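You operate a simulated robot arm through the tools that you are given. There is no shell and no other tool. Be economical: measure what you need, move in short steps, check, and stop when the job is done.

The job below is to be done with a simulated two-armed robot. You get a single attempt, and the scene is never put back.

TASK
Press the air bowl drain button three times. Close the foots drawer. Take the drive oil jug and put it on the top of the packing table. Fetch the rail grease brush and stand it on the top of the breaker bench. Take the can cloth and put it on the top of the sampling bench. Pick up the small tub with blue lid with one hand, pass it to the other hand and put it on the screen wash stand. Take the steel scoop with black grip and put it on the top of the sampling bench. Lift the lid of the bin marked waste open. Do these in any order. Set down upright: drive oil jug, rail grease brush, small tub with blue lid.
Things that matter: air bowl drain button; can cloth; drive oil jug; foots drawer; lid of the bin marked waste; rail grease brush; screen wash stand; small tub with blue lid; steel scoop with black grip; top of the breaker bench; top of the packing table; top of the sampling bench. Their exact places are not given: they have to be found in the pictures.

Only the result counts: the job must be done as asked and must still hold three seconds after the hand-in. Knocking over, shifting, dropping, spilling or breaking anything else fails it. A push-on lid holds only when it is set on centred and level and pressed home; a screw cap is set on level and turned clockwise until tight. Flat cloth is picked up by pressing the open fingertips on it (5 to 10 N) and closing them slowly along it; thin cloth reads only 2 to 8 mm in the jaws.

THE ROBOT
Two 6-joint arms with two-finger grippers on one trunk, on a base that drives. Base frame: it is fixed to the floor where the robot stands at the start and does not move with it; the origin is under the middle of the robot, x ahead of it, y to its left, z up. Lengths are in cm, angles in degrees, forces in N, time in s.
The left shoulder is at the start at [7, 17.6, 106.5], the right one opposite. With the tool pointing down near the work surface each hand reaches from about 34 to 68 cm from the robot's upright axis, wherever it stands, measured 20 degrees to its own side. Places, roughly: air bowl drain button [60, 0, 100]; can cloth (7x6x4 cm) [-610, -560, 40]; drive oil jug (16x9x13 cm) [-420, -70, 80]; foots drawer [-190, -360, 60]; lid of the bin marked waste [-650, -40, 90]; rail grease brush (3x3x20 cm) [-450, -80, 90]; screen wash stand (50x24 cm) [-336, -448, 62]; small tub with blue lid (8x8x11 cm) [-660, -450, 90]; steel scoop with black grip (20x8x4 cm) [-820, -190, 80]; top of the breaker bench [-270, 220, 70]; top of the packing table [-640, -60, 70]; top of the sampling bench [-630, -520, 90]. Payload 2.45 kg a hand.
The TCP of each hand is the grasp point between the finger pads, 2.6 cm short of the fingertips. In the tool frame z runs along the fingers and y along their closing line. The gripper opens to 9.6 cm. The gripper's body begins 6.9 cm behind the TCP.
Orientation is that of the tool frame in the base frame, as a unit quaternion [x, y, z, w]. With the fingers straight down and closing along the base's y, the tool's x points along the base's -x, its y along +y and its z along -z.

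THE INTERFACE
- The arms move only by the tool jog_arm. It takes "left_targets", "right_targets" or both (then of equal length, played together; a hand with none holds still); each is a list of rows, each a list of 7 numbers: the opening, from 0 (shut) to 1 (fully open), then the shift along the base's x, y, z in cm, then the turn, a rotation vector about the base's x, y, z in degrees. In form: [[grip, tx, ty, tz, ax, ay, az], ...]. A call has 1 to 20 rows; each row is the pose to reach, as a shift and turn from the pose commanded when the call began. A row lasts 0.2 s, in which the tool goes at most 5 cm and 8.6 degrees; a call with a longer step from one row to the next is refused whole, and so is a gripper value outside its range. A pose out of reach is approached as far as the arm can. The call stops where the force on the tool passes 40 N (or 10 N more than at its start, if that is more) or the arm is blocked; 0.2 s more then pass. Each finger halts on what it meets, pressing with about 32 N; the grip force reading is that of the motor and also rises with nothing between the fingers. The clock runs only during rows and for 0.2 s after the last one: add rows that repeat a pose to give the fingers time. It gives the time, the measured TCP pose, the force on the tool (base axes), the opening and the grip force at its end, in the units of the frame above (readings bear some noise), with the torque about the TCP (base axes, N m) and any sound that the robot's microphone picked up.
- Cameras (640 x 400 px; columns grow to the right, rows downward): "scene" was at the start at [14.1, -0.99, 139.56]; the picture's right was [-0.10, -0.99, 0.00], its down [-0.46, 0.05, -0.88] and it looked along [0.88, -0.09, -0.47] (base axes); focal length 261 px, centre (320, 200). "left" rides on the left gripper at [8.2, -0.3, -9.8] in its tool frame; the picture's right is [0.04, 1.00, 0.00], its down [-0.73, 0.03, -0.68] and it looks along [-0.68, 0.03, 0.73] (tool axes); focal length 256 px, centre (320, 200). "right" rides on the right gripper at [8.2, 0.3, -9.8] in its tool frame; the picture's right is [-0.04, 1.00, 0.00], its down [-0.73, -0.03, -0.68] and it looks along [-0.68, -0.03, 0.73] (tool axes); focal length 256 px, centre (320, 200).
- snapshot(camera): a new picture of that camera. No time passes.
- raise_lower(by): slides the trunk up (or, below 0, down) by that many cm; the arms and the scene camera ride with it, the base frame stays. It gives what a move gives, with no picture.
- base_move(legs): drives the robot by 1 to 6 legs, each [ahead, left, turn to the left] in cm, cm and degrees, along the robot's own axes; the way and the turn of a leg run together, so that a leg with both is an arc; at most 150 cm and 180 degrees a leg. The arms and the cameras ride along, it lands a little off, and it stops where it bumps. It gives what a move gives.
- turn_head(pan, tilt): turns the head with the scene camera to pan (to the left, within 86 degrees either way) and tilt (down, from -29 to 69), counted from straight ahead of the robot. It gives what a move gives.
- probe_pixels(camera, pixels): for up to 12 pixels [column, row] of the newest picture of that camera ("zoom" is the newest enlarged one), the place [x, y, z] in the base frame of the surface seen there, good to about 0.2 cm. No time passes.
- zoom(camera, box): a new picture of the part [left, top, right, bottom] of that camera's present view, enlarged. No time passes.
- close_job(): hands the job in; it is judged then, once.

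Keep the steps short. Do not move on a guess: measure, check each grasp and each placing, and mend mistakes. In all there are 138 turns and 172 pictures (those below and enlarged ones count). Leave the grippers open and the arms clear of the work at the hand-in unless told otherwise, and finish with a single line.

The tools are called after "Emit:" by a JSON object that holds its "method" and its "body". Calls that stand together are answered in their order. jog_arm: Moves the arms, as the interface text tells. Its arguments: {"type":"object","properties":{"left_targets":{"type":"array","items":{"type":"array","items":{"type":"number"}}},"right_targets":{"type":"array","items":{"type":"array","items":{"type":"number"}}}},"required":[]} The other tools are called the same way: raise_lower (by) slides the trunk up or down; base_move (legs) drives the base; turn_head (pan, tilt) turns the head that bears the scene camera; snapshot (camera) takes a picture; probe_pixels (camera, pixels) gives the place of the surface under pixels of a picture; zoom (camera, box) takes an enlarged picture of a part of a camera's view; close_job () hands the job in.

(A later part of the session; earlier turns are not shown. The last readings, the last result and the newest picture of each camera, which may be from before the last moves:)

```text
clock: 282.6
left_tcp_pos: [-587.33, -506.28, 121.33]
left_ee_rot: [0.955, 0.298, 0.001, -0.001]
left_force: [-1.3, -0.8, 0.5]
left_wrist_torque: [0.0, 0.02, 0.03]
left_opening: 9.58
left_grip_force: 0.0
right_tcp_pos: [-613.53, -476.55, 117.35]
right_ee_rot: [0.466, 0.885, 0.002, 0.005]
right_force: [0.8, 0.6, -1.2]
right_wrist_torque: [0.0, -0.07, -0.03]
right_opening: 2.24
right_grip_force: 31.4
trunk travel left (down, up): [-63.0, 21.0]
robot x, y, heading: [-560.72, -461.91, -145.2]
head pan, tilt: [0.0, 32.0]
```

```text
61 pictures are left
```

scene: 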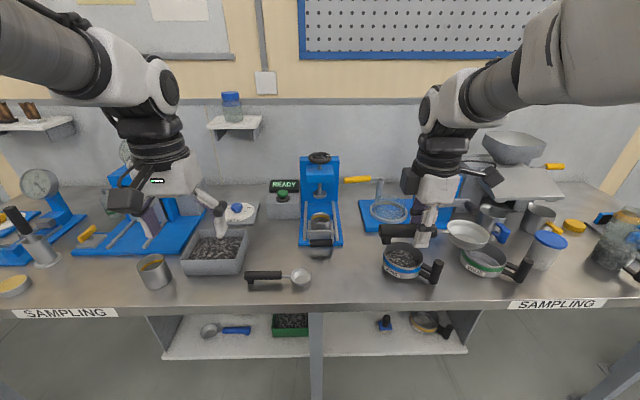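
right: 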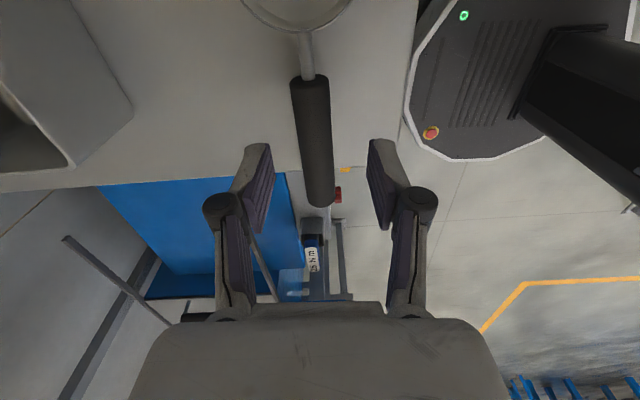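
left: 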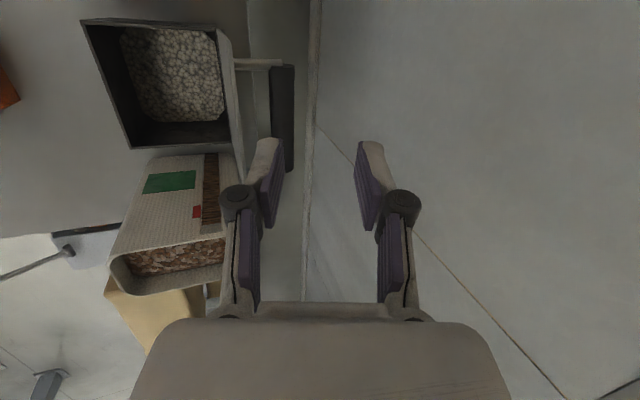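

Emit:
{"method": "probe_pixels", "body": {"camera": "scene", "pixels": [[310, 290], [385, 283], [345, 290], [345, 260], [30, 290], [135, 285], [90, 275], [385, 265], [305, 275], [345, 301], [545, 250], [440, 290]]}}

Emit:
{"method": "zoom", "body": {"camera": "scene", "box": [230, 200, 450, 360]}}

```text
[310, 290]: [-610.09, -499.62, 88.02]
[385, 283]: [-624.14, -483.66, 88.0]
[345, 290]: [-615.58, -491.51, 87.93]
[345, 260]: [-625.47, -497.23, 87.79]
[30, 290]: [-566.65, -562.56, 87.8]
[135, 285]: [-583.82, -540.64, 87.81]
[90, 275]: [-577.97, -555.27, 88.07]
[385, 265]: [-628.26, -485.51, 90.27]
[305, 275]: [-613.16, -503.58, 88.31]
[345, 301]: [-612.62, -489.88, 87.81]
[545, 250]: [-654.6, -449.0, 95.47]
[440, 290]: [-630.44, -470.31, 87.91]
```

```text
2.50 times, centred on (340, 280) of scene
```

zoom: 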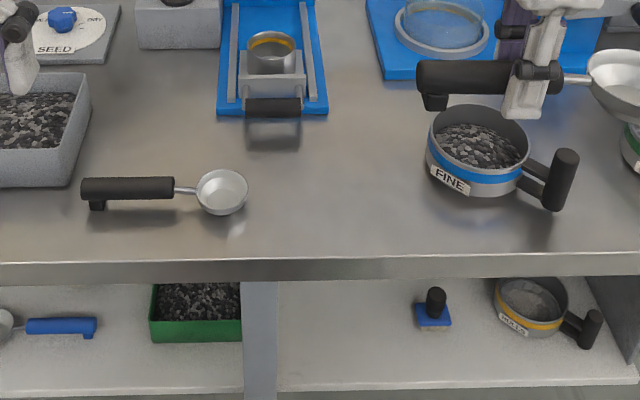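

Free area lies between the small spoon and the FINE tin. I'll set the scoop there, turned 25°, at TCP (-618.9,-496.1). First I'll shift the base 14 left and 14 ahead so the right arm reaches it.

Emit:
{"method": "base_move", "body": {"legs": [[0, 14, 0], [14, 0, 0]]}}

Emit:
{"method": "turn_head", "body": {"pan": -10, "tilt": 42}}

Emit:
{"method": "snapshot", "body": {"camera": "scene"}}

```text
clock: 284.8
left_tcp_pos: [-590.65, -525.79, 121.5]
left_ee_rot: [0.954, 0.298, 0.0, -0.001]
left_force: [0.4, 0.3, 0.2]
left_wrist_torque: [0.0, 0.0, -0.02]
left_opening: 9.59
left_grip_force: 0.0
right_tcp_pos: [-616.82, -496.19, 117.33]
right_ee_rot: [0.465, 0.885, 0.001, 0.005]
right_force: [-0.2, 0.8, -0.6]
right_wrist_torque: [-0.02, 0.0, 0.0]
right_opening: 2.19
right_grip_force: 31.4
trunk travel left (down, up): [-63.0, 21.0]
robot x, y, heading: [-564.46, -482.11, -144.9]
head pan, tilt: [0.0, 32.0]
```

```text
clock: 285.6
left_tcp_pos: [-590.89, -525.96, 121.1]
left_ee_rot: [0.954, 0.298, 0.002, -0.001]
left_force: [0.4, -0.3, -0.2]
left_wrist_torque: [0.02, 0.0, 0.03]
left_opening: 9.6
left_grip_force: 0.0
right_tcp_pos: [-616.91, -496.4, 117.38]
right_ee_rot: [0.464, 0.886, 0.003, 0.006]
right_force: [0.5, -0.3, -0.9]
right_wrist_torque: [-0.03, -0.02, -0.01]
right_opening: 2.23
right_grip_force: 31.9
trunk travel left (down, up): [-63.0, 21.0]
robot x, y, heading: [-564.27, -481.88, -145.1]
head pan, tilt: [-10.0, 42.0]
```

```text
59 pictures are left
```

scene: 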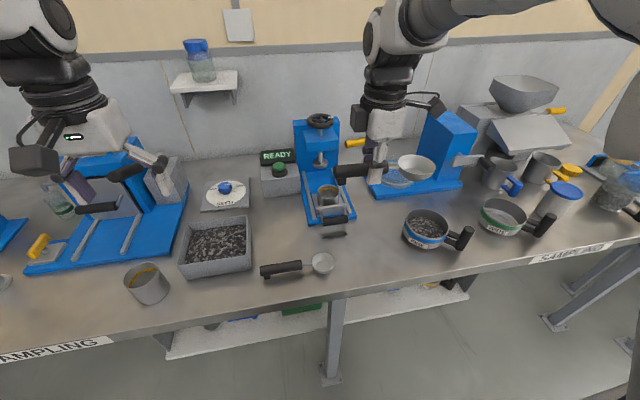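

Emit:
{"method": "probe_pixels", "body": {"camera": "scene", "pixels": [[322, 263], [333, 265], [405, 240], [427, 248], [370, 265], [375, 240], [335, 235], [350, 283], [390, 272]]}}

Emit:
{"method": "jog_arm", "body": {"right_targets": [[0, -0.7, 0.1, -3, 0, 0, -8], [0, -1.4, 0.1, -6, 0, 0, -16], [0, -2, 0.2, -10, 0, 0, -25], [0, -2, 0.2, -14, 0, 0, -25], [0, -2, 0.2, -17, 0, 0, -25], [0, -2, 0.2, -17, 0, 0, -25]]}}

Emit:
{"method": "zoom", "body": {"camera": "scene", "box": [260, 170, 480, 320]}}

```text
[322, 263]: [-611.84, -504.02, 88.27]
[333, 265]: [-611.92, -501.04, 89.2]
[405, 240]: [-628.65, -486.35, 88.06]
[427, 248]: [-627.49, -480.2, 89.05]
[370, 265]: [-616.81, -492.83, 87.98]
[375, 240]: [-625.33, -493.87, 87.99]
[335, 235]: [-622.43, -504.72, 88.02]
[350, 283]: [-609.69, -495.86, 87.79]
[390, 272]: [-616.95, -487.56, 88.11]
```

```text
refused: row 3 steps farther than a row can; nothing moved
```

```text
2.67 times, centred on (370, 245) of scene
```

zoom: 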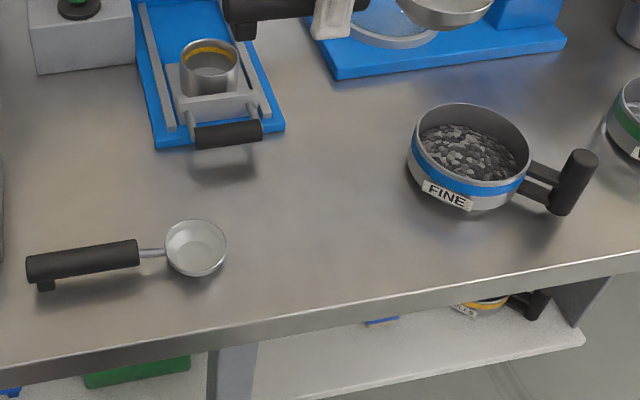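

Emit:
{"method": "jog_arm", "body": {"right_targets": [[0, -0.7, 0, -3, 0, 0, -8], [0, -1.4, 0, -6, 0, 0, -16], [0, -2, 0, -9, 0, 0, -24], [0, -2.4, 0, -13, 0, 0, -25], [0, -2.4, 0, -17, 0, 0, -25], [0, -2.4, 0, -21, 0, 0, -25], [0, -2.4, 0, -21, 0, 0, -25]]}}

Emit:
{"method": "zoom", "body": {"camera": "scene", "box": [260, 170, 480, 320]}}

```text
clock: 287.1
left_tcp_pos: [-590.68, -525.8, 121.34]
left_ee_rot: [0.954, 0.298, 0.0, 0.0]
left_force: [-0.3, -0.5, 0.1]
left_wrist_torque: [0.01, 0.02, -0.04]
left_opening: 9.61
left_grip_force: 0.0
right_tcp_pos: [-619.18, -496.28, 96.4]
right_ee_rot: [0.645, 0.764, 0.0, 0.006]
right_force: [-0.2, -0.1, -0.1]
right_wrist_torque: [-0.03, 0.0, -0.02]
right_opening: 2.2
right_grip_force: 31.7
trunk travel left (down, up): [-63.0, 21.0]
robot x, y, heading: [-564.55, -481.79, -145.2]
head pan, tilt: [-10.0, 42.0]
```

```text
2.67 times, centred on (370, 245) of scene
```

zoom: 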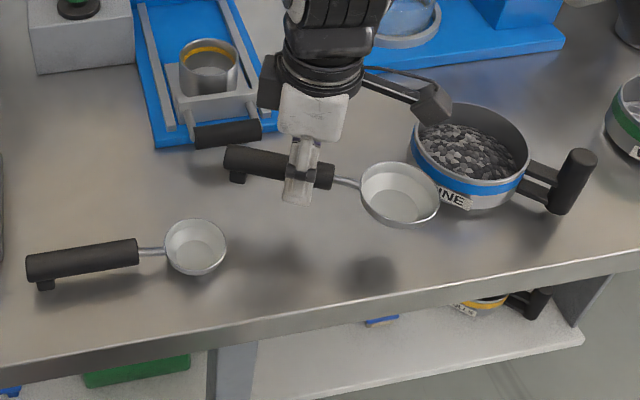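

The shadows show the landing is clear. I'll lower to contact and release.

Emit:
{"method": "jog_arm", "body": {"right_targets": [[0, 0, 0, -2, 0, 0, 0], [0, 0, 0, -4, 0, 0, 0], [0, 0, 0, -4.7, 0, 0, 0], [0, 0, 0, -5.1, 0, 0, 0], [0, 0, 0, -5.2, 0, 0, 0], [0.3, 0, 0, -5.2, 0, 0, 0], [0.4, 0, 0, -5.2, 0, 0, 0], [0.5, 0, 0, -5.2, 0, 0, 0], [0.5, 0, 0, -3, 0, 0, 0], [0.5, 0, 0, 0, 0, 0, 0], [0.5, 0, 0, 4, 0, 0, 0], [0.5, 0, 0, 8, 0, 0, 0], [1, 0, 0, 12, 0, 0, 0], [1, 0, 0, 16, 0, 0, 0], [1, 0, 0, 20, 0, 0, 0]]}}

Emit:
{"method": "turn_head", "body": {"pan": 25, "tilt": 45}}

Emit:
{"method": "snapshot", "body": {"camera": "scene"}}

```text
clock: 290.4
left_tcp_pos: [-590.68, -525.82, 121.34]
left_ee_rot: [0.954, 0.298, 0.0, -0.001]
left_force: [0.7, 0.0, -0.4]
left_wrist_torque: [0.05, 0.02, -0.03]
left_opening: 9.58
left_grip_force: 0.0
right_tcp_pos: [-619.46, -496.16, 116.56]
right_ee_rot: [0.646, 0.764, 0.001, 0.006]
right_force: [-1.4, -0.5, -0.2]
right_wrist_torque: [-0.01, 0.04, 0.02]
right_opening: 9.59
right_grip_force: 0.1
trunk travel left (down, up): [-63.0, 21.0]
robot x, y, heading: [-564.35, -482.14, -144.8]
head pan, tilt: [-10.0, 42.0]
```

```text
clock: 291.4
left_tcp_pos: [-590.8, -525.74, 121.29]
left_ee_rot: [0.955, 0.298, 0.001, 0.0]
left_force: [-0.1, 0.3, 0.1]
left_wrist_torque: [-0.02, 0.01, 0.0]
left_opening: 9.58
left_grip_force: 0.1
right_tcp_pos: [-619.39, -496.19, 116.52]
right_ee_rot: [0.646, 0.764, 0.001, 0.006]
right_force: [0.6, 1.3, 0.0]
right_wrist_torque: [-0.01, 0.03, -0.03]
right_opening: 9.55
right_grip_force: 0.1
trunk travel left (down, up): [-63.0, 21.0]
robot x, y, heading: [-564.42, -481.77, -145.2]
head pan, tilt: [25.0, 45.0]
```

```text
56 pictures are left
```

scene: 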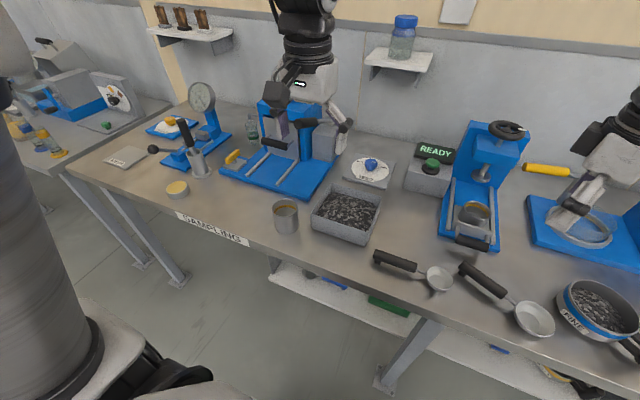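

The scoop lies on the bench. Next is the can cloth on the shelf below. I'll back off, square the right hand, lower the trunk and look under the bench.

Emit:
{"method": "base_move", "body": {"legs": [[-45, 0, 0], [0, 18, 0]]}}

Emit:
{"method": "jog_arm", "body": {"right_targets": [[1, 0, 0, 0, 0, 0, -8], [1, 0, 0, 0, 0, 0, -16], [1, 0, 0, 0, 0, 0, -24], [1, 0, 0, 0, 0, 0, -32], [1, 0, 0, 0, 0, 0, -40], [1, 0, 0, 0, 0, 0, -48], [1, 0, 0, 0, 0, 0, -56], [1, 0, 0, 0, 0, 0, -65]]}}

Emit:
{"method": "raise_lower", "body": {"by": -48}}

Emit:
{"method": "turn_head", "body": {"pan": 15, "tilt": 20}}

Emit:
{"method": "snapshot", "body": {"camera": "scene"}}

```text
clock: 295.2
left_tcp_pos: [-543.84, -514.81, 121.4]
left_ee_rot: [0.955, 0.297, 0.001, 0.0]
left_force: [0.3, -0.4, 0.0]
left_wrist_torque: [0.01, 0.02, 0.02]
left_opening: 9.61
left_grip_force: 0.1
right_tcp_pos: [-572.32, -485.13, 116.51]
right_ee_rot: [0.646, 0.764, 0.001, 0.006]
right_force: [0.2, 0.3, -0.3]
right_wrist_torque: [0.0, 0.0, -0.01]
right_opening: 9.6
right_grip_force: 0.1
trunk travel left (down, up): [-63.0, 21.0]
robot x, y, heading: [-517.32, -470.82, -145.3]
head pan, tilt: [25.0, 45.0]
```

```text
refused: row 8 steps farther than a row can; nothing moved
```

```text
refused: -48 is not a number from -40 to 40
```

```text
clock: 296.1
left_tcp_pos: [-543.73, -514.99, 121.35]
left_ee_rot: [0.955, 0.297, 0.001, -0.001]
left_force: [-0.6, 0.4, -0.3]
left_wrist_torque: [-0.02, 0.0, 0.03]
left_opening: 9.62
left_grip_force: 0.1
right_tcp_pos: [-572.41, -485.33, 116.42]
right_ee_rot: [0.646, 0.764, 0.0, 0.006]
right_force: [-0.2, -0.1, -0.6]
right_wrist_torque: [0.03, -0.02, 0.0]
right_opening: 9.58
right_grip_force: 0.0
trunk travel left (down, up): [-63.0, 21.0]
robot x, y, heading: [-517.16, -471.04, -145.2]
head pan, tilt: [15.0, 20.0]
```

```text
55 pictures are left
```

scene: 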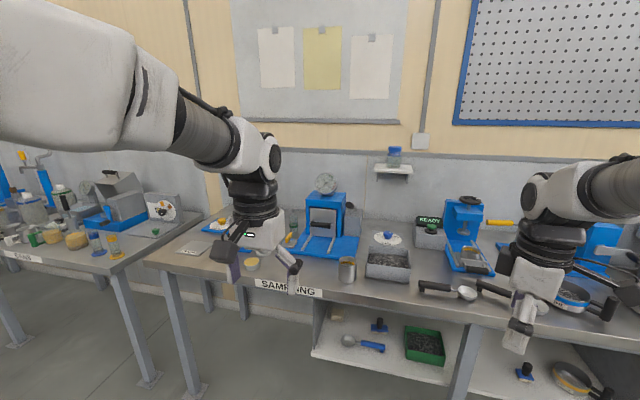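

Emit:
{"method": "raise_lower", "body": {"by": -40}}

Emit:
{"method": "jog_arm", "body": {"right_targets": [[1, 0, 0, 0, 0, 0, -8], [1, 0, 0, 0, 0, 0, -16], [1, 0, 0, 0, 0, 0, -24], [1, 0, 0, 0, 0, 0, -32], [1, 0, 0, 0, 0, 0, -40], [1, 0, 0, 0, 0, 0, -48], [1, 0, 0, 0, 0, 0, -56], [1, 0, 0, 0, 0, 0, -64]]}}

Emit:
{"method": "turn_head", "body": {"pan": 15, "tilt": 20}}

Emit:
{"method": "snapshot", "body": {"camera": "scene"}}

```text
clock: 299.9
left_tcp_pos: [-543.74, -514.95, 81.18]
left_ee_rot: [0.955, 0.298, 0.001, 0.0]
left_force: [-0.5, 0.3, -0.4]
left_wrist_torque: [0.04, -0.02, 0.02]
left_opening: 9.62
left_grip_force: 0.0
right_tcp_pos: [-572.44, -485.11, 76.49]
right_ee_rot: [0.645, 0.764, 0.0, 0.007]
right_force: [-0.8, 0.0, -0.6]
right_wrist_torque: [0.02, -0.05, -0.01]
right_opening: 9.62
right_grip_force: 0.0
trunk travel left (down, up): [-23.0, 61.0]
robot x, y, heading: [-517.47, -470.74, -145.4]
head pan, tilt: [15.0, 20.0]
```

```text
clock: 301.7
left_tcp_pos: [-543.74, -514.99, 81.27]
left_ee_rot: [0.955, 0.298, 0.001, -0.001]
left_force: [-0.4, 0.0, 0.4]
left_wrist_torque: [0.0, 0.0, -0.01]
left_opening: 9.6
left_grip_force: 0.1
right_tcp_pos: [-572.41, -485.26, 76.58]
right_ee_rot: [0.952, 0.305, -0.002, 0.006]
right_force: [-1.2, -0.4, -0.3]
right_wrist_torque: [0.04, 0.01, -0.01]
right_opening: 9.6
right_grip_force: 0.0
trunk travel left (down, up): [-23.0, 61.0]
robot x, y, heading: [-517.52, -470.57, -145.3]
head pan, tilt: [15.0, 20.0]
```

```text
clock: 302.3
left_tcp_pos: [-543.91, -514.93, 81.31]
left_ee_rot: [0.955, 0.298, 0.0, -0.001]
left_force: [-0.4, 0.9, 0.0]
left_wrist_torque: [-0.02, -0.01, -0.03]
left_opening: 9.57
left_grip_force: 0.1
right_tcp_pos: [-572.48, -485.22, 76.45]
right_ee_rot: [0.952, 0.306, -0.003, 0.006]
right_force: [0.7, -0.7, -0.1]
right_wrist_torque: [-0.04, 0.03, 0.0]
right_opening: 9.57
right_grip_force: 0.1
trunk travel left (down, up): [-23.0, 61.0]
robot x, y, heading: [-517.04, -470.92, -145.0]
head pan, tilt: [15.0, 20.0]
```

```text
54 pictures are left
```

scene: 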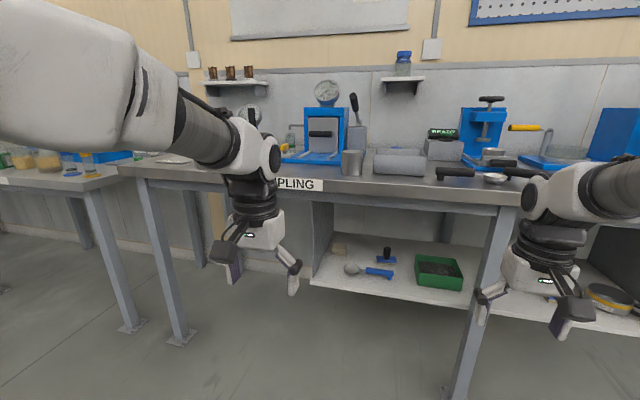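

The beige folded cloth is at (340,247), at the left back of the shelf. I'll zoom and measure.

Emit:
{"method": "zoom", "body": {"camera": "scene", "box": [300, 200, 480, 310]}}

Emit:
{"method": "probe_pixels", "body": {"camera": "scene", "pixels": [[333, 249], [345, 248], [340, 243], [340, 256], [352, 269], [386, 255], [312, 280], [330, 240], [378, 272], [315, 225], [420, 270], [340, 281]]}}

```text
3.56 times, centred on (390, 255) of scene
```

zoom: 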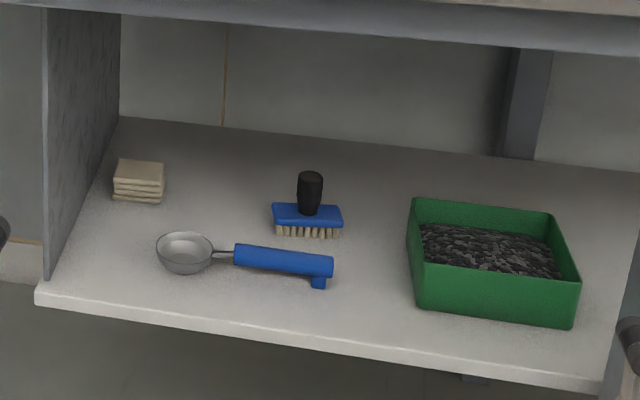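

```text
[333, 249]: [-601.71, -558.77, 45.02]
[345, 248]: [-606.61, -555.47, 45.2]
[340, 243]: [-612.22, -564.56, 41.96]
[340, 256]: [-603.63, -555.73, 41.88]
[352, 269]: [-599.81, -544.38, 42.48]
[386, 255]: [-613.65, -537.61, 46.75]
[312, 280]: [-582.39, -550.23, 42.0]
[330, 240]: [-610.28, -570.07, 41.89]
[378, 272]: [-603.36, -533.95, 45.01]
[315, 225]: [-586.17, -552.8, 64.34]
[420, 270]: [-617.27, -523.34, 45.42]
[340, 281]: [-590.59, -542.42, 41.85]
```

The cloth is a small folded stack at about (-606.6,-558.8), z 42–46, between the side panel on the left and the brush. I'll lower the trunk 15 more, park the right hand to the side, and pitch the left hand forward.

Emit:
{"method": "raise_lower", "body": {"by": -15}}

Emit:
{"method": "jog_arm", "body": {"left_targets": [[0.9, -0.5, -1.2, 0, -2.7, 3, 1.4], [0.9, -1, -2.4, 0, -5.4, 5.9, 2.9], [0.9, -1.5, -3.6, -1, -8.1, 8.9, 4.3], [0.9, -2, -4.8, -2, -10.8, 11.8, 5.8], [0.9, -2.5, -6, -4, -13.6, 14.8, 7.2], [0.9, -3, -7.2, -6, -16.3, 17.8, 8.6], [0.9, -3.5, -8.4, -8, -19, 20.7, 10.1], [0.9, -4, -9.6, -10, -21.7, 23.7, 11.5], [0.9, -4.5, -10.8, -12, -24.4, 26.6, 13], [0.9, -5, -12, -14, -27.1, 29.6, 14.4], [0.9, -5, -12, -14, -27.1, 29.6, 14.4]], "right_targets": [[1, 1.3, 3.9, 0, 0, 0, -5], [1, 2.6, 7.8, 0, 0, 0, -10], [1, 3.9, 11.7, 0, 0, 0, -15], [1, 5.1, 15.8, 0, 0, 0, -20], [1, 6.4, 19.7, 0, 0, 0, -25], [1, 7.7, 23.6, 0, 0, 0, -30], [1, 9, 27.6, 0, 0, 0, -35], [1, 10.2, 31.5, 0, 0, 0, -40], [1, 11.5, 35.5, 0, 0, 0, -45], [1, 12.8, 39.4, 0, 0, 0, -50], [1, 12.8, 39.4, 0, 0, 0, -50]]}}

Emit:
{"method": "turn_head", "body": {"pan": 20, "tilt": 25}}

Emit:
{"method": "snapshot", "body": {"camera": "scene"}}

```text
clock: 304.0
left_tcp_pos: [-543.8, -514.87, 66.32]
left_ee_rot: [0.955, 0.297, 0.001, 0.0]
left_force: [0.2, 0.1, -0.9]
left_wrist_torque: [0.0, 0.01, 0.05]
left_opening: 9.6
left_grip_force: 0.1
right_tcp_pos: [-572.49, -485.17, 61.44]
right_ee_rot: [0.952, 0.306, -0.003, 0.005]
right_force: [0.5, 0.0, -0.4]
right_wrist_torque: [0.0, 0.01, -0.03]
right_opening: 9.59
right_grip_force: 0.0
trunk travel left (down, up): [-8.0, 76.0]
robot x, y, heading: [-517.07, -470.71, -145.1]
head pan, tilt: [15.0, 20.0]
```

```text
clock: 306.4
left_tcp_pos: [-549.03, -526.78, 52.3]
left_ee_rot: [0.853, 0.394, -0.309, 0.145]
left_force: [-0.1, -0.3, -0.4]
left_wrist_torque: [0.0, 0.03, -0.02]
left_opening: 8.65
left_grip_force: 0.0
left hand out of reach, approached as far as the arm can: row 1, 2, 3, 9, 10
right_tcp_pos: [-571.92, -461.85, 49.81]
right_ee_rot: [0.992, -0.126, -0.003, 0.003]
right_force: [0.5, -0.4, 0.5]
right_wrist_torque: [-0.03, 0.0, 0.01]
right_opening: 9.59
right_grip_force: 0.1
right hand out of reach, approached as far as the arm can: row 3, 4, 5, 6, 7, 8, 9, 10, 11
trunk travel left (down, up): [-8.0, 76.0]
robot x, y, heading: [-517.34, -471.07, -145.4]
head pan, tilt: [15.0, 20.0]
```

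```text
clock: 307.1
left_tcp_pos: [-548.96, -526.79, 52.24]
left_ee_rot: [0.853, 0.394, -0.309, 0.145]
left_force: [-0.4, 0.0, -1.5]
left_wrist_torque: [0.0, 0.03, 0.0]
left_opening: 8.67
left_grip_force: 0.1
right_tcp_pos: [-571.84, -461.85, 49.76]
right_ee_rot: [0.992, -0.126, -0.004, 0.003]
right_force: [-0.5, 0.0, 0.3]
right_wrist_torque: [0.03, -0.02, 0.02]
right_opening: 9.58
right_grip_force: 0.1
trunk travel left (down, up): [-8.0, 76.0]
robot x, y, heading: [-517.63, -470.87, -145.3]
head pan, tilt: [20.0, 25.0]
```

```text
52 pictures are left
```

scene: 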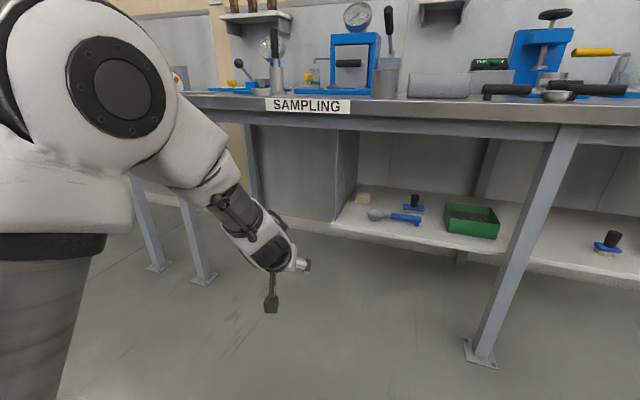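

The right hand hangs too low for getting close to the bench. I'll raise the trunk 20 and lift the right hand above bench height, bringing the left hand back down to z≈52.

Emit:
{"method": "raise_lower", "body": {"by": 20}}

Emit:
{"method": "jog_arm", "body": {"left_targets": [[0.9, 0, 0, -2, 0, 0, 0], [0.9, 0, 0, -4, 0, 0, 0], [0.9, 0, 0, -6, 0, 0, 0], [0.9, 0, 0, -8, 0, 0, 0], [0.9, 0, 0, -10, 0, 0, 0], [0.9, 0, 0, -12, 0, 0, 0], [0.9, 0, 0, -14, 0, 0, 0], [0.9, 0, 0, -16, 0, 0, 0], [0.9, 0, 0, -18, 0, 0, 0], [0.9, 0, 0, -20, 0, 0, 0], [0.9, 0, 0, -20, 0, 0, 0], [0.9, 0, 0, -20, 0, 0, 0]], "right_targets": [[1, 0.3, -1.4, 4, 0, 0, 4], [1, 0.6, -2.8, 8, 0, 0, 8], [1, 0.9, -4.2, 12, 0, 0, 12], [1, 1.2, -5.6, 16, 0, 0, 16], [1, 1.5, -7, 20, 0, 0, 20], [1, 1.8, -8.4, 24, 0, 0, 24], [1, 2.1, -9.8, 28, 0, 0, 28], [1, 2.4, -11.2, 32, 0, 0, 32], [1, 2.8, -12.8, 36, 0, 0, 36], [1, 3.1, -13.8, 40, 0, 0, 40], [1, 3.3, -14.3, 42, 0, 0, 40], [1, 3.3, -14.3, 42, 0, 0, 40]]}}

Emit:
{"method": "snapshot", "body": {"camera": "scene"}}

```text
clock: 309.3
left_tcp_pos: [-548.85, -526.83, 72.35]
left_ee_rot: [0.853, 0.395, -0.308, 0.145]
left_force: [-0.2, 1.2, -0.6]
left_wrist_torque: [0.03, 0.01, 0.01]
left_opening: 8.62
left_grip_force: 0.0
right_tcp_pos: [-571.89, -461.96, 69.8]
right_ee_rot: [0.992, -0.126, -0.003, 0.003]
right_force: [0.7, 0.0, -0.7]
right_wrist_torque: [0.0, -0.03, 0.02]
right_opening: 9.59
right_grip_force: 0.1
trunk travel left (down, up): [-28.0, 56.0]
robot x, y, heading: [-517.6, -470.41, -145.5]
head pan, tilt: [20.0, 25.0]
```

```text
clock: 311.9
left_tcp_pos: [-548.27, -528.94, 52.86]
left_ee_rot: [0.854, 0.394, -0.307, 0.146]
left_force: [0.0, -0.1, 1.1]
left_wrist_torque: [0.01, 0.02, -0.03]
left_opening: 8.64
left_grip_force: 0.0
left hand out of reach, approached as far as the arm can: row 7, 8, 9, 10, 11, 12
right_tcp_pos: [-568.37, -475.92, 111.44]
right_ee_rot: [0.975, 0.221, -0.003, 0.006]
right_force: [-0.6, -0.4, 0.3]
right_wrist_torque: [0.02, 0.01, -0.05]
right_opening: 9.58
right_grip_force: 0.0
right hand out of reach, approached as far as the arm can: row 1, 2, 3, 4, 5, 6, 7, 8, 9, 11, 12
trunk travel left (down, up): [-28.0, 56.0]
robot x, y, heading: [-517.47, -470.69, -145.1]
head pan, tilt: [20.0, 25.0]
```

```text
51 pictures are left
```

scene: 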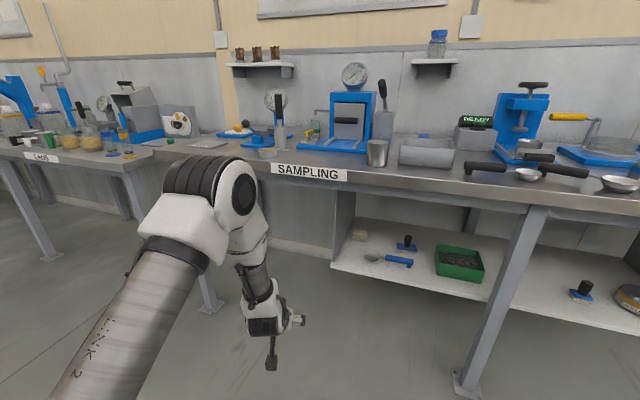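

Emit:
{"method": "probe_pixels", "body": {"camera": "scene", "pixels": [[240, 195], [250, 230], [250, 265], [262, 300], [190, 165], [180, 215], [271, 365], [359, 237], [345, 260]]}}

```text
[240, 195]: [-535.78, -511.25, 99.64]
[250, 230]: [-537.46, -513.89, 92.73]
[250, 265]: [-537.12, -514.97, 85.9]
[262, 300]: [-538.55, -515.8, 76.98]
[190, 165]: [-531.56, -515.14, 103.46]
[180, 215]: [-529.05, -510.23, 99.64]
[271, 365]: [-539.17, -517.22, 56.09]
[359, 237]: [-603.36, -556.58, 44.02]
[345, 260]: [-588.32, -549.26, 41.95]
```

The forearm is nearly vertical, so it wouldn't fit under the top. With the trunk 14 lower the arm will lie flatter, and the right hand still clears the bench top. I'll do that and stretch the left hand forward.

Emit:
{"method": "raise_lower", "body": {"by": -14}}

Emit:
{"method": "jog_arm", "body": {"left_targets": [[0.9, 0, 0, 4, 0, 0, 0], [0.9, 0, 0, 8, 0, 0, 0], [0.9, -1.5, 0, 11, 0, 0, 0], [0.9, -4, -0.2, 14, 0, 0, 0], [0.9, -7, -0.4, 14, 0, 0, 0], [0.9, -9.5, -0.5, 14, 0, 0, 0], [0.9, -12, -2, 14, 0, 0, 0], [0.9, -12, -2, 14, 0, 0, 0]]}}

Emit:
{"method": "snapshot", "body": {"camera": "scene"}}

Emit:
{"method": "probe_pixels", "body": {"camera": "scene", "pixels": [[200, 150], [240, 200], [260, 260], [230, 230], [180, 120], [280, 300]]}}

```text
clock: 313.5
left_tcp_pos: [-548.51, -529.05, 38.96]
left_ee_rot: [0.854, 0.393, -0.307, 0.147]
left_force: [0.3, -0.5, 0.4]
left_wrist_torque: [-0.03, 0.02, 0.03]
left_opening: 8.65
left_grip_force: 0.1
right_tcp_pos: [-568.42, -476.0, 97.41]
right_ee_rot: [0.975, 0.222, -0.004, 0.006]
right_force: [0.5, 0.4, 0.3]
right_wrist_torque: [-0.03, 0.02, 0.01]
right_opening: 9.57
right_grip_force: 0.1
trunk travel left (down, up): [-14.0, 70.0]
robot x, y, heading: [-517.19, -471.26, -145.3]
head pan, tilt: [20.0, 25.0]
```

```text
clock: 315.3
left_tcp_pos: [-560.5, -531.15, 52.76]
left_ee_rot: [0.854, 0.393, -0.308, 0.146]
left_force: [-0.1, -0.1, 0.7]
left_wrist_torque: [-0.03, 0.01, -0.03]
left_opening: 8.65
left_grip_force: 0.2
right_tcp_pos: [-568.3, -475.98, 97.33]
right_ee_rot: [0.975, 0.222, -0.005, 0.006]
right_force: [0.1, 0.5, -0.3]
right_wrist_torque: [0.03, 0.0, 0.0]
right_opening: 9.6
right_grip_force: 0.2
trunk travel left (down, up): [-14.0, 70.0]
robot x, y, heading: [-517.58, -470.87, -145.3]
head pan, tilt: [20.0, 25.0]
```

```text
50 pictures are left
```

scene: 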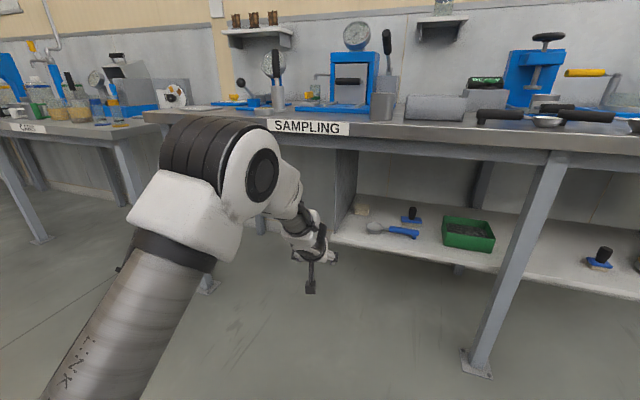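

```text
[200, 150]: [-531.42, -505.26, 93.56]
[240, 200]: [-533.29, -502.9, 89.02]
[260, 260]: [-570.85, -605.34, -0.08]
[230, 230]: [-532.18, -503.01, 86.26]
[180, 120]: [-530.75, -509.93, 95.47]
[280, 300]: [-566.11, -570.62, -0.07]
```

The elbow would still meet the bench edge. I'll lower the trunk the last 14, stretch the left arm further so it lies flat, and pull the right hand back in front of the edge.

Emit:
{"method": "raise_lower", "body": {"by": -14}}

Emit:
{"method": "jog_arm", "body": {"left_targets": [[0.9, 0, 0, 4, 0, 0, 0], [0.9, 0, 0, 8, 0, 0, 0], [0.9, -1.5, -1, 11, 0, 0, 0], [0.9, -4, -3, 13, 0, 0, 0], [0.9, -6, -4.2, 14, 0, 0, 0], [0.9, -7.4, -5.1, 14, 0, 0, 0], [0.9, -7.4, -5.1, 14, 0, 0, 0]], "right_targets": [[1, 1.5, 1, -1, 0, 0, 0], [1, 3, 2, -2, 0, 0, 0], [1, 4.5, 3, -3, 0, 0, 0], [1, 6, 4, -4, 0, 0, 0], [1, 7, 5, -5, 0, 0, 0], [1, 8.2, 5.7, -5, 0, 0, 0], [1, 8.2, 5.7, -5, 0, 0, 0]]}}

Emit:
{"method": "snapshot", "body": {"camera": "scene"}}

Emit:
{"method": "probe_pixels", "body": {"camera": "scene", "pixels": [[200, 150], [240, 180], [270, 200], [220, 130], [300, 215]]}}

```text
clock: 317.0
left_tcp_pos: [-560.49, -531.23, 38.74]
left_ee_rot: [0.854, 0.393, -0.306, 0.147]
left_force: [0.7, -1.0, -0.4]
left_wrist_torque: [0.02, 0.02, 0.0]
left_opening: 8.67
left_grip_force: 0.1
right_tcp_pos: [-568.34, -475.98, 83.47]
right_ee_rot: [0.975, 0.222, -0.005, 0.006]
right_force: [0.7, 0.3, -0.3]
right_wrist_torque: [-0.02, -0.01, 0.0]
right_opening: 9.6
right_grip_force: 0.1
trunk travel left (down, up): [0.0, 84.0]
robot x, y, heading: [-517.09, -471.24, -145.4]
head pan, tilt: [20.0, 25.0]
```

```text
clock: 318.6
left_tcp_pos: [-567.89, -536.31, 52.61]
left_ee_rot: [0.854, 0.394, -0.306, 0.147]
left_force: [-0.5, -0.1, 0.9]
left_wrist_torque: [-0.04, 0.0, -0.01]
left_opening: 8.66
left_grip_force: 0.0
right_tcp_pos: [-567.79, -475.62, 82.97]
right_ee_rot: [0.975, 0.222, -0.004, 0.005]
right_force: [-0.4, 0.4, 0.2]
right_wrist_torque: [0.02, 0.01, 0.02]
right_opening: 9.63
right_grip_force: 0.1
right hand out of reach, approached as far as the arm can: row 1, 2, 3, 4, 5, 6, 7
trunk travel left (down, up): [0.0, 84.0]
robot x, y, heading: [-517.26, -471.25, -145.1]
head pan, tilt: [20.0, 25.0]
```

```text
49 pictures are left
```

scene: 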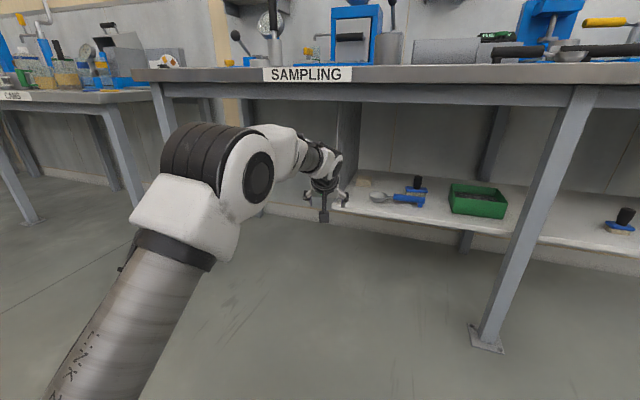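

```text
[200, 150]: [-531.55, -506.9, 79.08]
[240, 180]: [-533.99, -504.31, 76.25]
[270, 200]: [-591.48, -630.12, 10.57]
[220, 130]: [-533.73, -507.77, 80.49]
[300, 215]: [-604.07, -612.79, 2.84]
```

The left arm now lies flat enough. The right hand still needs to come back before I approach, so I'll try a lower, closer pose.

Emit:
{"method": "jog_arm", "body": {"right_targets": [[1, 0, 1, -4, 0, 0, 0], [1, 0, 2, -8, 0, 0, 0], [1, 1, 4, -12, 0, 0, 0], [1, 2, 6, -16, 0, 0, 0], [1, 4, 8, -20, 0, 0, 0], [1, 6, 10, -21, 0, 0, 0], [1, 8.8, 11.9, -21, 0, 0, 0], [1, 8.8, 11.9, -21, 0, 0, 0]]}}

```text
clock: 320.4
left_tcp_pos: [-567.94, -536.25, 52.65]
left_ee_rot: [0.855, 0.393, -0.306, 0.146]
left_force: [-0.2, -0.4, 0.5]
left_wrist_torque: [-0.02, -0.02, -0.02]
left_opening: 8.64
left_grip_force: 0.1
right_tcp_pos: [-572.39, -473.79, 57.68]
right_ee_rot: [0.975, 0.222, -0.004, 0.006]
right_force: [0.4, -0.5, 0.3]
right_wrist_torque: [0.01, 0.01, 0.04]
right_opening: 9.59
right_grip_force: 0.1
right hand out of reach, approached as far as the arm can: row 1, 2, 3, 4, 5, 6, 7, 8
trunk travel left (down, up): [0.0, 84.0]
robot x, y, heading: [-517.6, -471.18, -145.2]
head pan, tilt: [20.0, 25.0]
```

It can't fold closer, so I'll tuck the closed right hand low (z≈49) and more central, so it passes under the bench top between the leg and the green tray.

Emit:
{"method": "jog_arm", "body": {"right_targets": [[0, 1, -1.5, -2, 0, 0, 0], [0, 2, -3, -4, 0, 0, 0], [0, 3, -4.5, -6, 0, 0, 0], [0, 4.5, -6.5, -8, 0, 0, 0], [0, 6, -8.5, -9, 0, 0, 0], [0, 6.9, -9.8, -9, 0, 0, 0], [0, 6.9, -9.8, -9, 0, 0, 0]]}}

Emit:
{"method": "turn_head", "body": {"pan": 0, "tilt": 35}}

Emit:
{"method": "snapshot", "body": {"camera": "scene"}}

```text
clock: 322.0
left_tcp_pos: [-567.99, -536.23, 52.72]
left_ee_rot: [0.854, 0.394, -0.306, 0.146]
left_force: [0.0, 0.5, -0.4]
left_wrist_torque: [0.01, -0.01, -0.03]
left_opening: 8.61
left_grip_force: 0.0
right_tcp_pos: [-566.06, -483.47, 48.84]
right_ee_rot: [0.975, 0.221, -0.005, 0.006]
right_force: [1.0, 0.3, -0.3]
right_wrist_torque: [0.02, 0.04, 0.02]
right_opening: 0.0
right_grip_force: 28.1
trunk travel left (down, up): [0.0, 84.0]
robot x, y, heading: [-517.1, -470.63, -145.2]
head pan, tilt: [20.0, 25.0]
```

```text
clock: 322.8
left_tcp_pos: [-568.08, -536.3, 52.67]
left_ee_rot: [0.855, 0.393, -0.307, 0.146]
left_force: [0.8, 0.4, 0.6]
left_wrist_torque: [0.01, 0.03, 0.02]
left_opening: 8.62
left_grip_force: 0.1
right_tcp_pos: [-566.04, -483.47, 48.77]
right_ee_rot: [0.975, 0.222, -0.005, 0.005]
right_force: [-0.8, 0.6, 0.7]
right_wrist_torque: [-0.01, 0.01, 0.0]
right_opening: 0.01
right_grip_force: 28.4
trunk travel left (down, up): [0.0, 84.0]
robot x, y, heading: [-517.21, -470.9, -145.4]
head pan, tilt: [0.0, 35.0]
```

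```text
48 pictures are left
```

scene: 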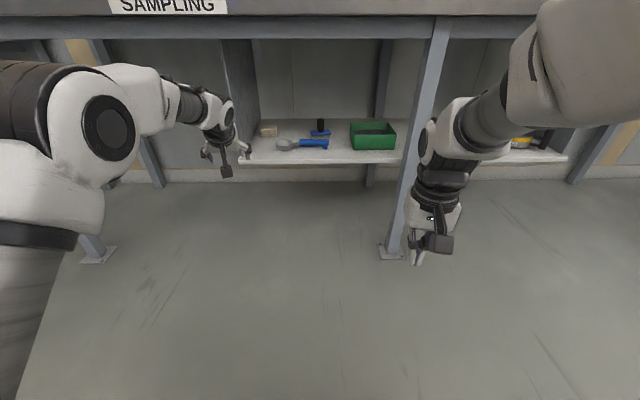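

I'll shift the left hand 5 cm rightward relative to the robot so the right arm gains clearance from the leg, narrow its fingers to 7.2 cm, and approach 30 cm.

Emit:
{"method": "jog_arm", "body": {"left_targets": [[0.75, -1.4, 2, 0, 0, 0, 0], [0.75, -2.9, 4.1, 0, 0, 0, 0], [0.75, -2.9, 4.1, 0, 0, 0, 0]]}}

Emit:
{"method": "base_move", "body": {"legs": [[30, 1.4, 0]]}}

Emit:
{"method": "turn_head", "body": {"pan": 10, "tilt": 20}}

Emit:
{"method": "snapshot", "body": {"camera": "scene"}}

Emit:
{"method": "snapshot", "body": {"camera": "left"}}

```text
clock: 323.6
left_tcp_pos: [-570.85, -532.08, 52.55]
left_ee_rot: [0.854, 0.394, -0.306, 0.146]
left_force: [0.0, -0.8, 0.2]
left_wrist_torque: [-0.02, 0.01, 0.02]
left_opening: 7.18
left_grip_force: 0.1
right_tcp_pos: [-565.99, -483.44, 48.84]
right_ee_rot: [0.975, 0.222, -0.005, 0.005]
right_force: [-0.1, 0.0, -0.9]
right_wrist_torque: [0.06, 0.03, 0.03]
right_opening: 0.02
right_grip_force: 28.2
trunk travel left (down, up): [0.0, 84.0]
robot x, y, heading: [-517.31, -471.15, -145.3]
head pan, tilt: [0.0, 35.0]
```

```text
clock: 325.7
left_tcp_pos: [-594.77, -550.41, 52.67]
left_ee_rot: [0.854, 0.394, -0.306, 0.147]
left_force: [-0.1, 0.0, 0.8]
left_wrist_torque: [0.02, -0.03, 0.03]
left_opening: 7.19
left_grip_force: 0.2
right_tcp_pos: [-590.15, -501.8, 48.84]
right_ee_rot: [0.975, 0.22, -0.005, 0.006]
right_force: [-0.4, -0.3, 0.3]
right_wrist_torque: [0.0, -0.02, 0.0]
right_opening: 0.0
right_grip_force: 28.5
trunk travel left (down, up): [0.0, 84.0]
robot x, y, heading: [-541.54, -489.38, -145.2]
head pan, tilt: [0.0, 35.0]
```

```text
clock: 326.5
left_tcp_pos: [-594.81, -550.39, 52.72]
left_ee_rot: [0.854, 0.394, -0.306, 0.146]
left_force: [0.0, 0.1, 0.4]
left_wrist_torque: [-0.01, 0.01, -0.01]
left_opening: 7.2
left_grip_force: 0.0
right_tcp_pos: [-590.03, -501.8, 48.86]
right_ee_rot: [0.975, 0.221, -0.005, 0.005]
right_force: [-0.3, -0.1, 0.1]
right_wrist_torque: [-0.02, -0.03, -0.01]
right_opening: 0.0
right_grip_force: 28.6
trunk travel left (down, up): [0.0, 84.0]
robot x, y, heading: [-541.44, -489.12, -145.3]
head pan, tilt: [10.0, 20.0]
```

```text
47 pictures are left
```

scene: 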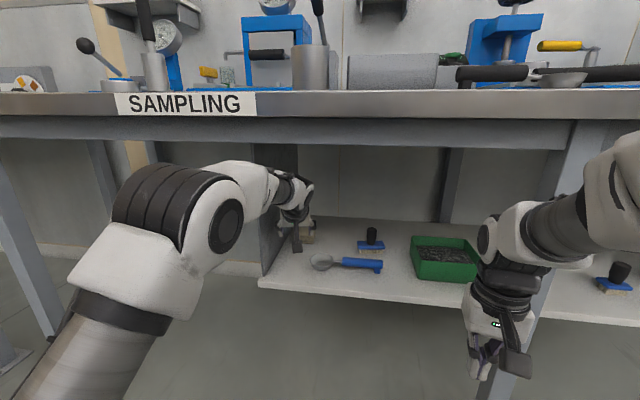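

```text
46 pictures are left
```

left: 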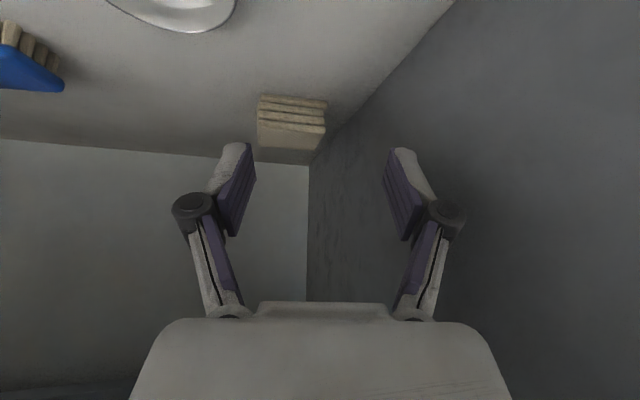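

The wrist camera sees the folded cloth at (290,125). I'll probe it.

Emit:
{"method": "probe_pixels", "body": {"camera": "left", "pixels": [[292, 140], [262, 130], [322, 135], [265, 97], [325, 102], [262, 148], [315, 150], [330, 160], [295, 80]]}}

```text
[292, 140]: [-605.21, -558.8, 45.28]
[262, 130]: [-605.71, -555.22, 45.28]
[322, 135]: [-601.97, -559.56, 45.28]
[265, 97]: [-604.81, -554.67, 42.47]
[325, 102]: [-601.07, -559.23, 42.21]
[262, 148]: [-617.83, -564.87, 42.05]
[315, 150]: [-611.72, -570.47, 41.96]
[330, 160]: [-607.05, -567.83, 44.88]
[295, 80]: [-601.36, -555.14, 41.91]
```

The cloth top is z 45.3, its centre about (-605.7,-559.1). I'll advance the base 12 cm more, with the fingertips passing above it.

Emit:
{"method": "base_move", "body": {"legs": [[12, 0.8, 0]]}}

Emit:
{"method": "snapshot", "body": {"camera": "left"}}

Emit:
{"method": "snapshot", "body": {"camera": "scene"}}

```text
clock: 327.7
left_tcp_pos: [-604.3, -557.7, 52.61]
left_ee_rot: [0.855, 0.393, -0.306, 0.145]
left_force: [0.0, 0.6, -0.3]
left_wrist_torque: [0.01, 0.01, -0.01]
left_opening: 7.2
left_grip_force: 0.1
right_tcp_pos: [-599.42, -509.22, 48.96]
right_ee_rot: [0.975, 0.221, -0.004, 0.006]
right_force: [0.4, 0.0, -0.2]
right_wrist_torque: [0.02, 0.01, 0.0]
right_opening: 0.0
right_grip_force: 28.7
trunk travel left (down, up): [0.0, 84.0]
robot x, y, heading: [-550.67, -496.77, -145.7]
head pan, tilt: [10.0, 20.0]
```

```text
45 pictures are left
```

left: 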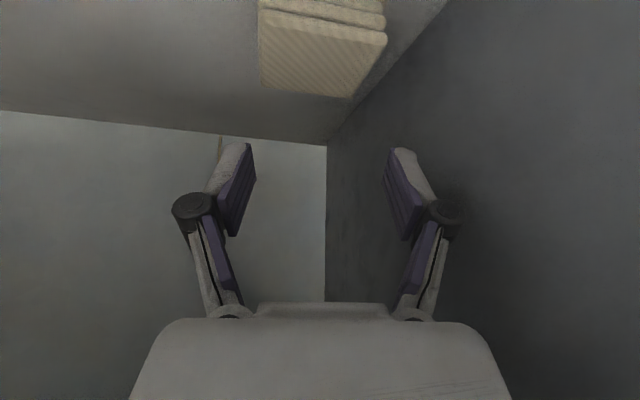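

```text
44 pictures are left
```

scene: 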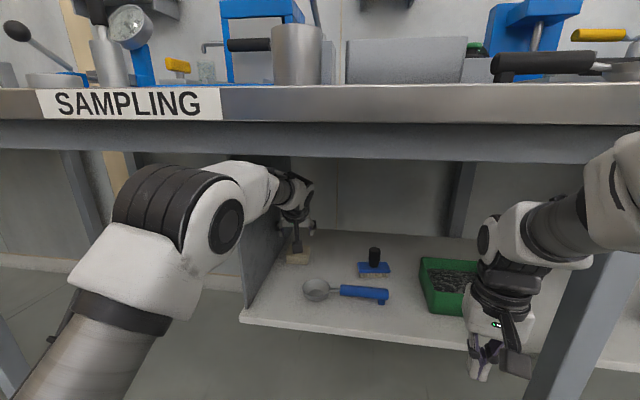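

Aligned laterally. I'll open slightly and lower around the cloth.

Emit:
{"method": "jog_arm", "body": {"left_targets": [[0.85, -0.3, -0.3, -1.5, 0, 0, -3], [0.85, -0.6, -0.6, -3, 0, 0, -6], [0.85, -0.9, -0.9, -4.5, 0, 0, -8], [0.85, -1.1, -1.1, -5.8, 0, 0, -8], [0.85, -1.1, -1.1, -6.6, 0, 0, -8], [0.85, -1.1, -1.1, -6.6, 0, 0, -8]]}}

Emit:
{"method": "snapshot", "body": {"camera": "left"}}

```text
clock: 329.1
left_tcp_pos: [-605.57, -558.8, 45.95]
left_ee_rot: [0.88, 0.332, -0.316, 0.124]
left_force: [0.9, -0.4, -0.3]
left_wrist_torque: [-0.01, -0.01, 0.02]
left_opening: 8.16
left_grip_force: 0.0
right_tcp_pos: [-599.48, -509.29, 48.87]
right_ee_rot: [0.975, 0.221, -0.004, 0.006]
right_force: [0.3, -0.3, 0.0]
right_wrist_torque: [-0.01, -0.06, -0.02]
right_opening: 0.0
right_grip_force: 28.7
trunk travel left (down, up): [0.0, 84.0]
robot x, y, heading: [-551.06, -496.46, -145.5]
head pan, tilt: [10.0, 20.0]
```

```text
43 pictures are left
```

left: 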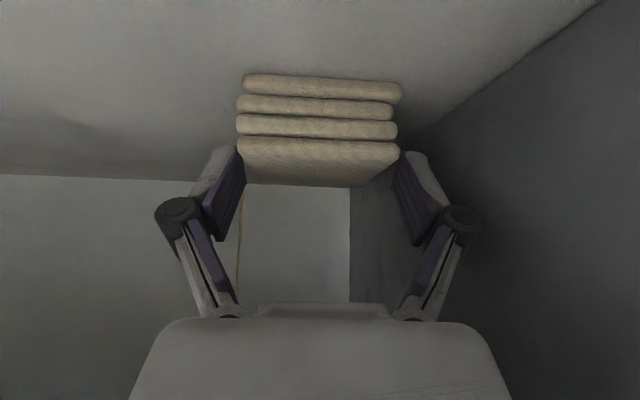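

The cloth is between the fingertips. I'll lower 0.8, advance 1, and close slowly.

Emit:
{"method": "jog_arm", "body": {"left_targets": [[0.85, -0.8, -0.6, -0.4, 0, 0, 0], [0.85, -0.8, -0.6, -0.8, 0, 0, 0], [0.75, -0.8, -0.6, -0.8, 0, 0, 0], [0.65, -0.8, -0.6, -0.8, 0, 0, 0], [0.55, -0.8, -0.6, -0.8, 0, 0, 0], [0.4, -0.8, -0.6, -0.8, 0, 0, 0], [0.2, -0.8, -0.6, -0.8, 0, 0, 0], [0, -0.8, -0.6, -0.8, 0, 0, 0], [0, -0.8, -0.6, -0.8, 0, 0, 0]]}}

Emit:
{"method": "snapshot", "body": {"camera": "left"}}

```text
clock: 331.1
left_tcp_pos: [-606.3, -559.57, 45.16]
left_ee_rot: [0.88, 0.332, -0.317, 0.123]
left_force: [-1.2, 0.9, 2.2]
left_wrist_torque: [0.02, 0.06, -0.03]
left_opening: 6.71
left_grip_force: 32.0
right_tcp_pos: [-599.53, -509.16, 48.85]
right_ee_rot: [0.975, 0.22, -0.005, 0.006]
right_force: [0.8, -0.9, -0.1]
right_wrist_torque: [-0.01, 0.02, 0.0]
right_opening: 0.01
right_grip_force: 28.1
trunk travel left (down, up): [0.0, 84.0]
robot x, y, heading: [-550.73, -496.97, -145.2]
head pan, tilt: [10.0, 20.0]
```

```text
42 pictures are left
```

left: 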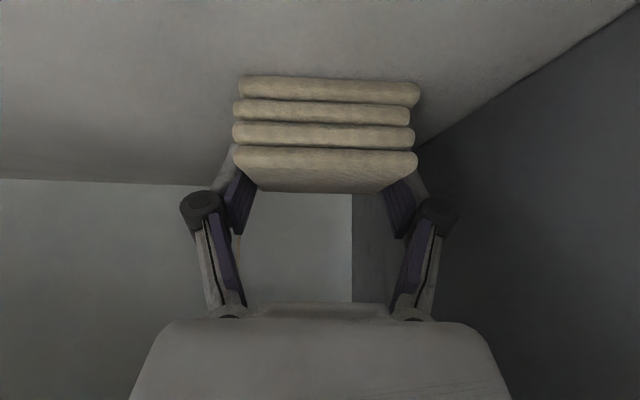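

Gripped at 6.7 cm with 32 N. I'll lift 4 cm and check.

Emit:
{"method": "jog_arm", "body": {"left_targets": [[0, 0, 0, 1, 0, 0, 0], [0, 0, 0, 2.2, 0, 0, 0], [0, 0, 0, 3.4, 0, 0, 0], [0, 0, 0, 4.5, 0, 0, 0], [0, 0, 0, 4.5, 0, 0, 0]]}}

Emit:
{"method": "snapshot", "body": {"camera": "left"}}

```text
clock: 332.3
left_tcp_pos: [-606.2, -559.49, 49.58]
left_ee_rot: [0.88, 0.332, -0.316, 0.125]
left_force: [-0.5, -0.2, -0.1]
left_wrist_torque: [0.0, 0.0, 0.0]
left_opening: 6.73
left_grip_force: 32.0
right_tcp_pos: [-599.7, -509.26, 48.9]
right_ee_rot: [0.976, 0.22, -0.006, 0.006]
right_force: [-0.3, -1.0, 0.2]
right_wrist_torque: [0.01, 0.03, 0.05]
right_opening: 0.0
right_grip_force: 28.7
trunk travel left (down, up): [0.0, 84.0]
robot x, y, heading: [-550.82, -496.83, -145.3]
head pan, tilt: [10.0, 20.0]
```

```text
41 pictures are left
```

left: 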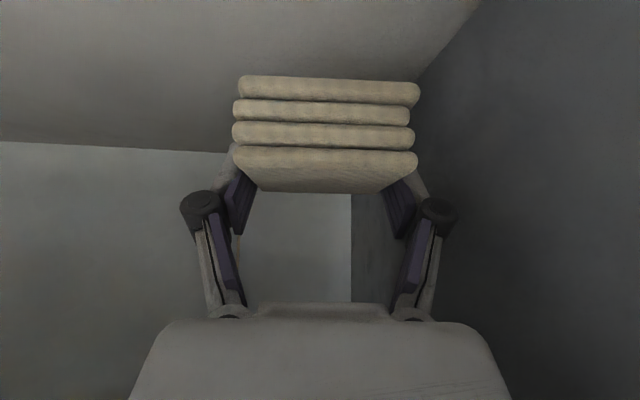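

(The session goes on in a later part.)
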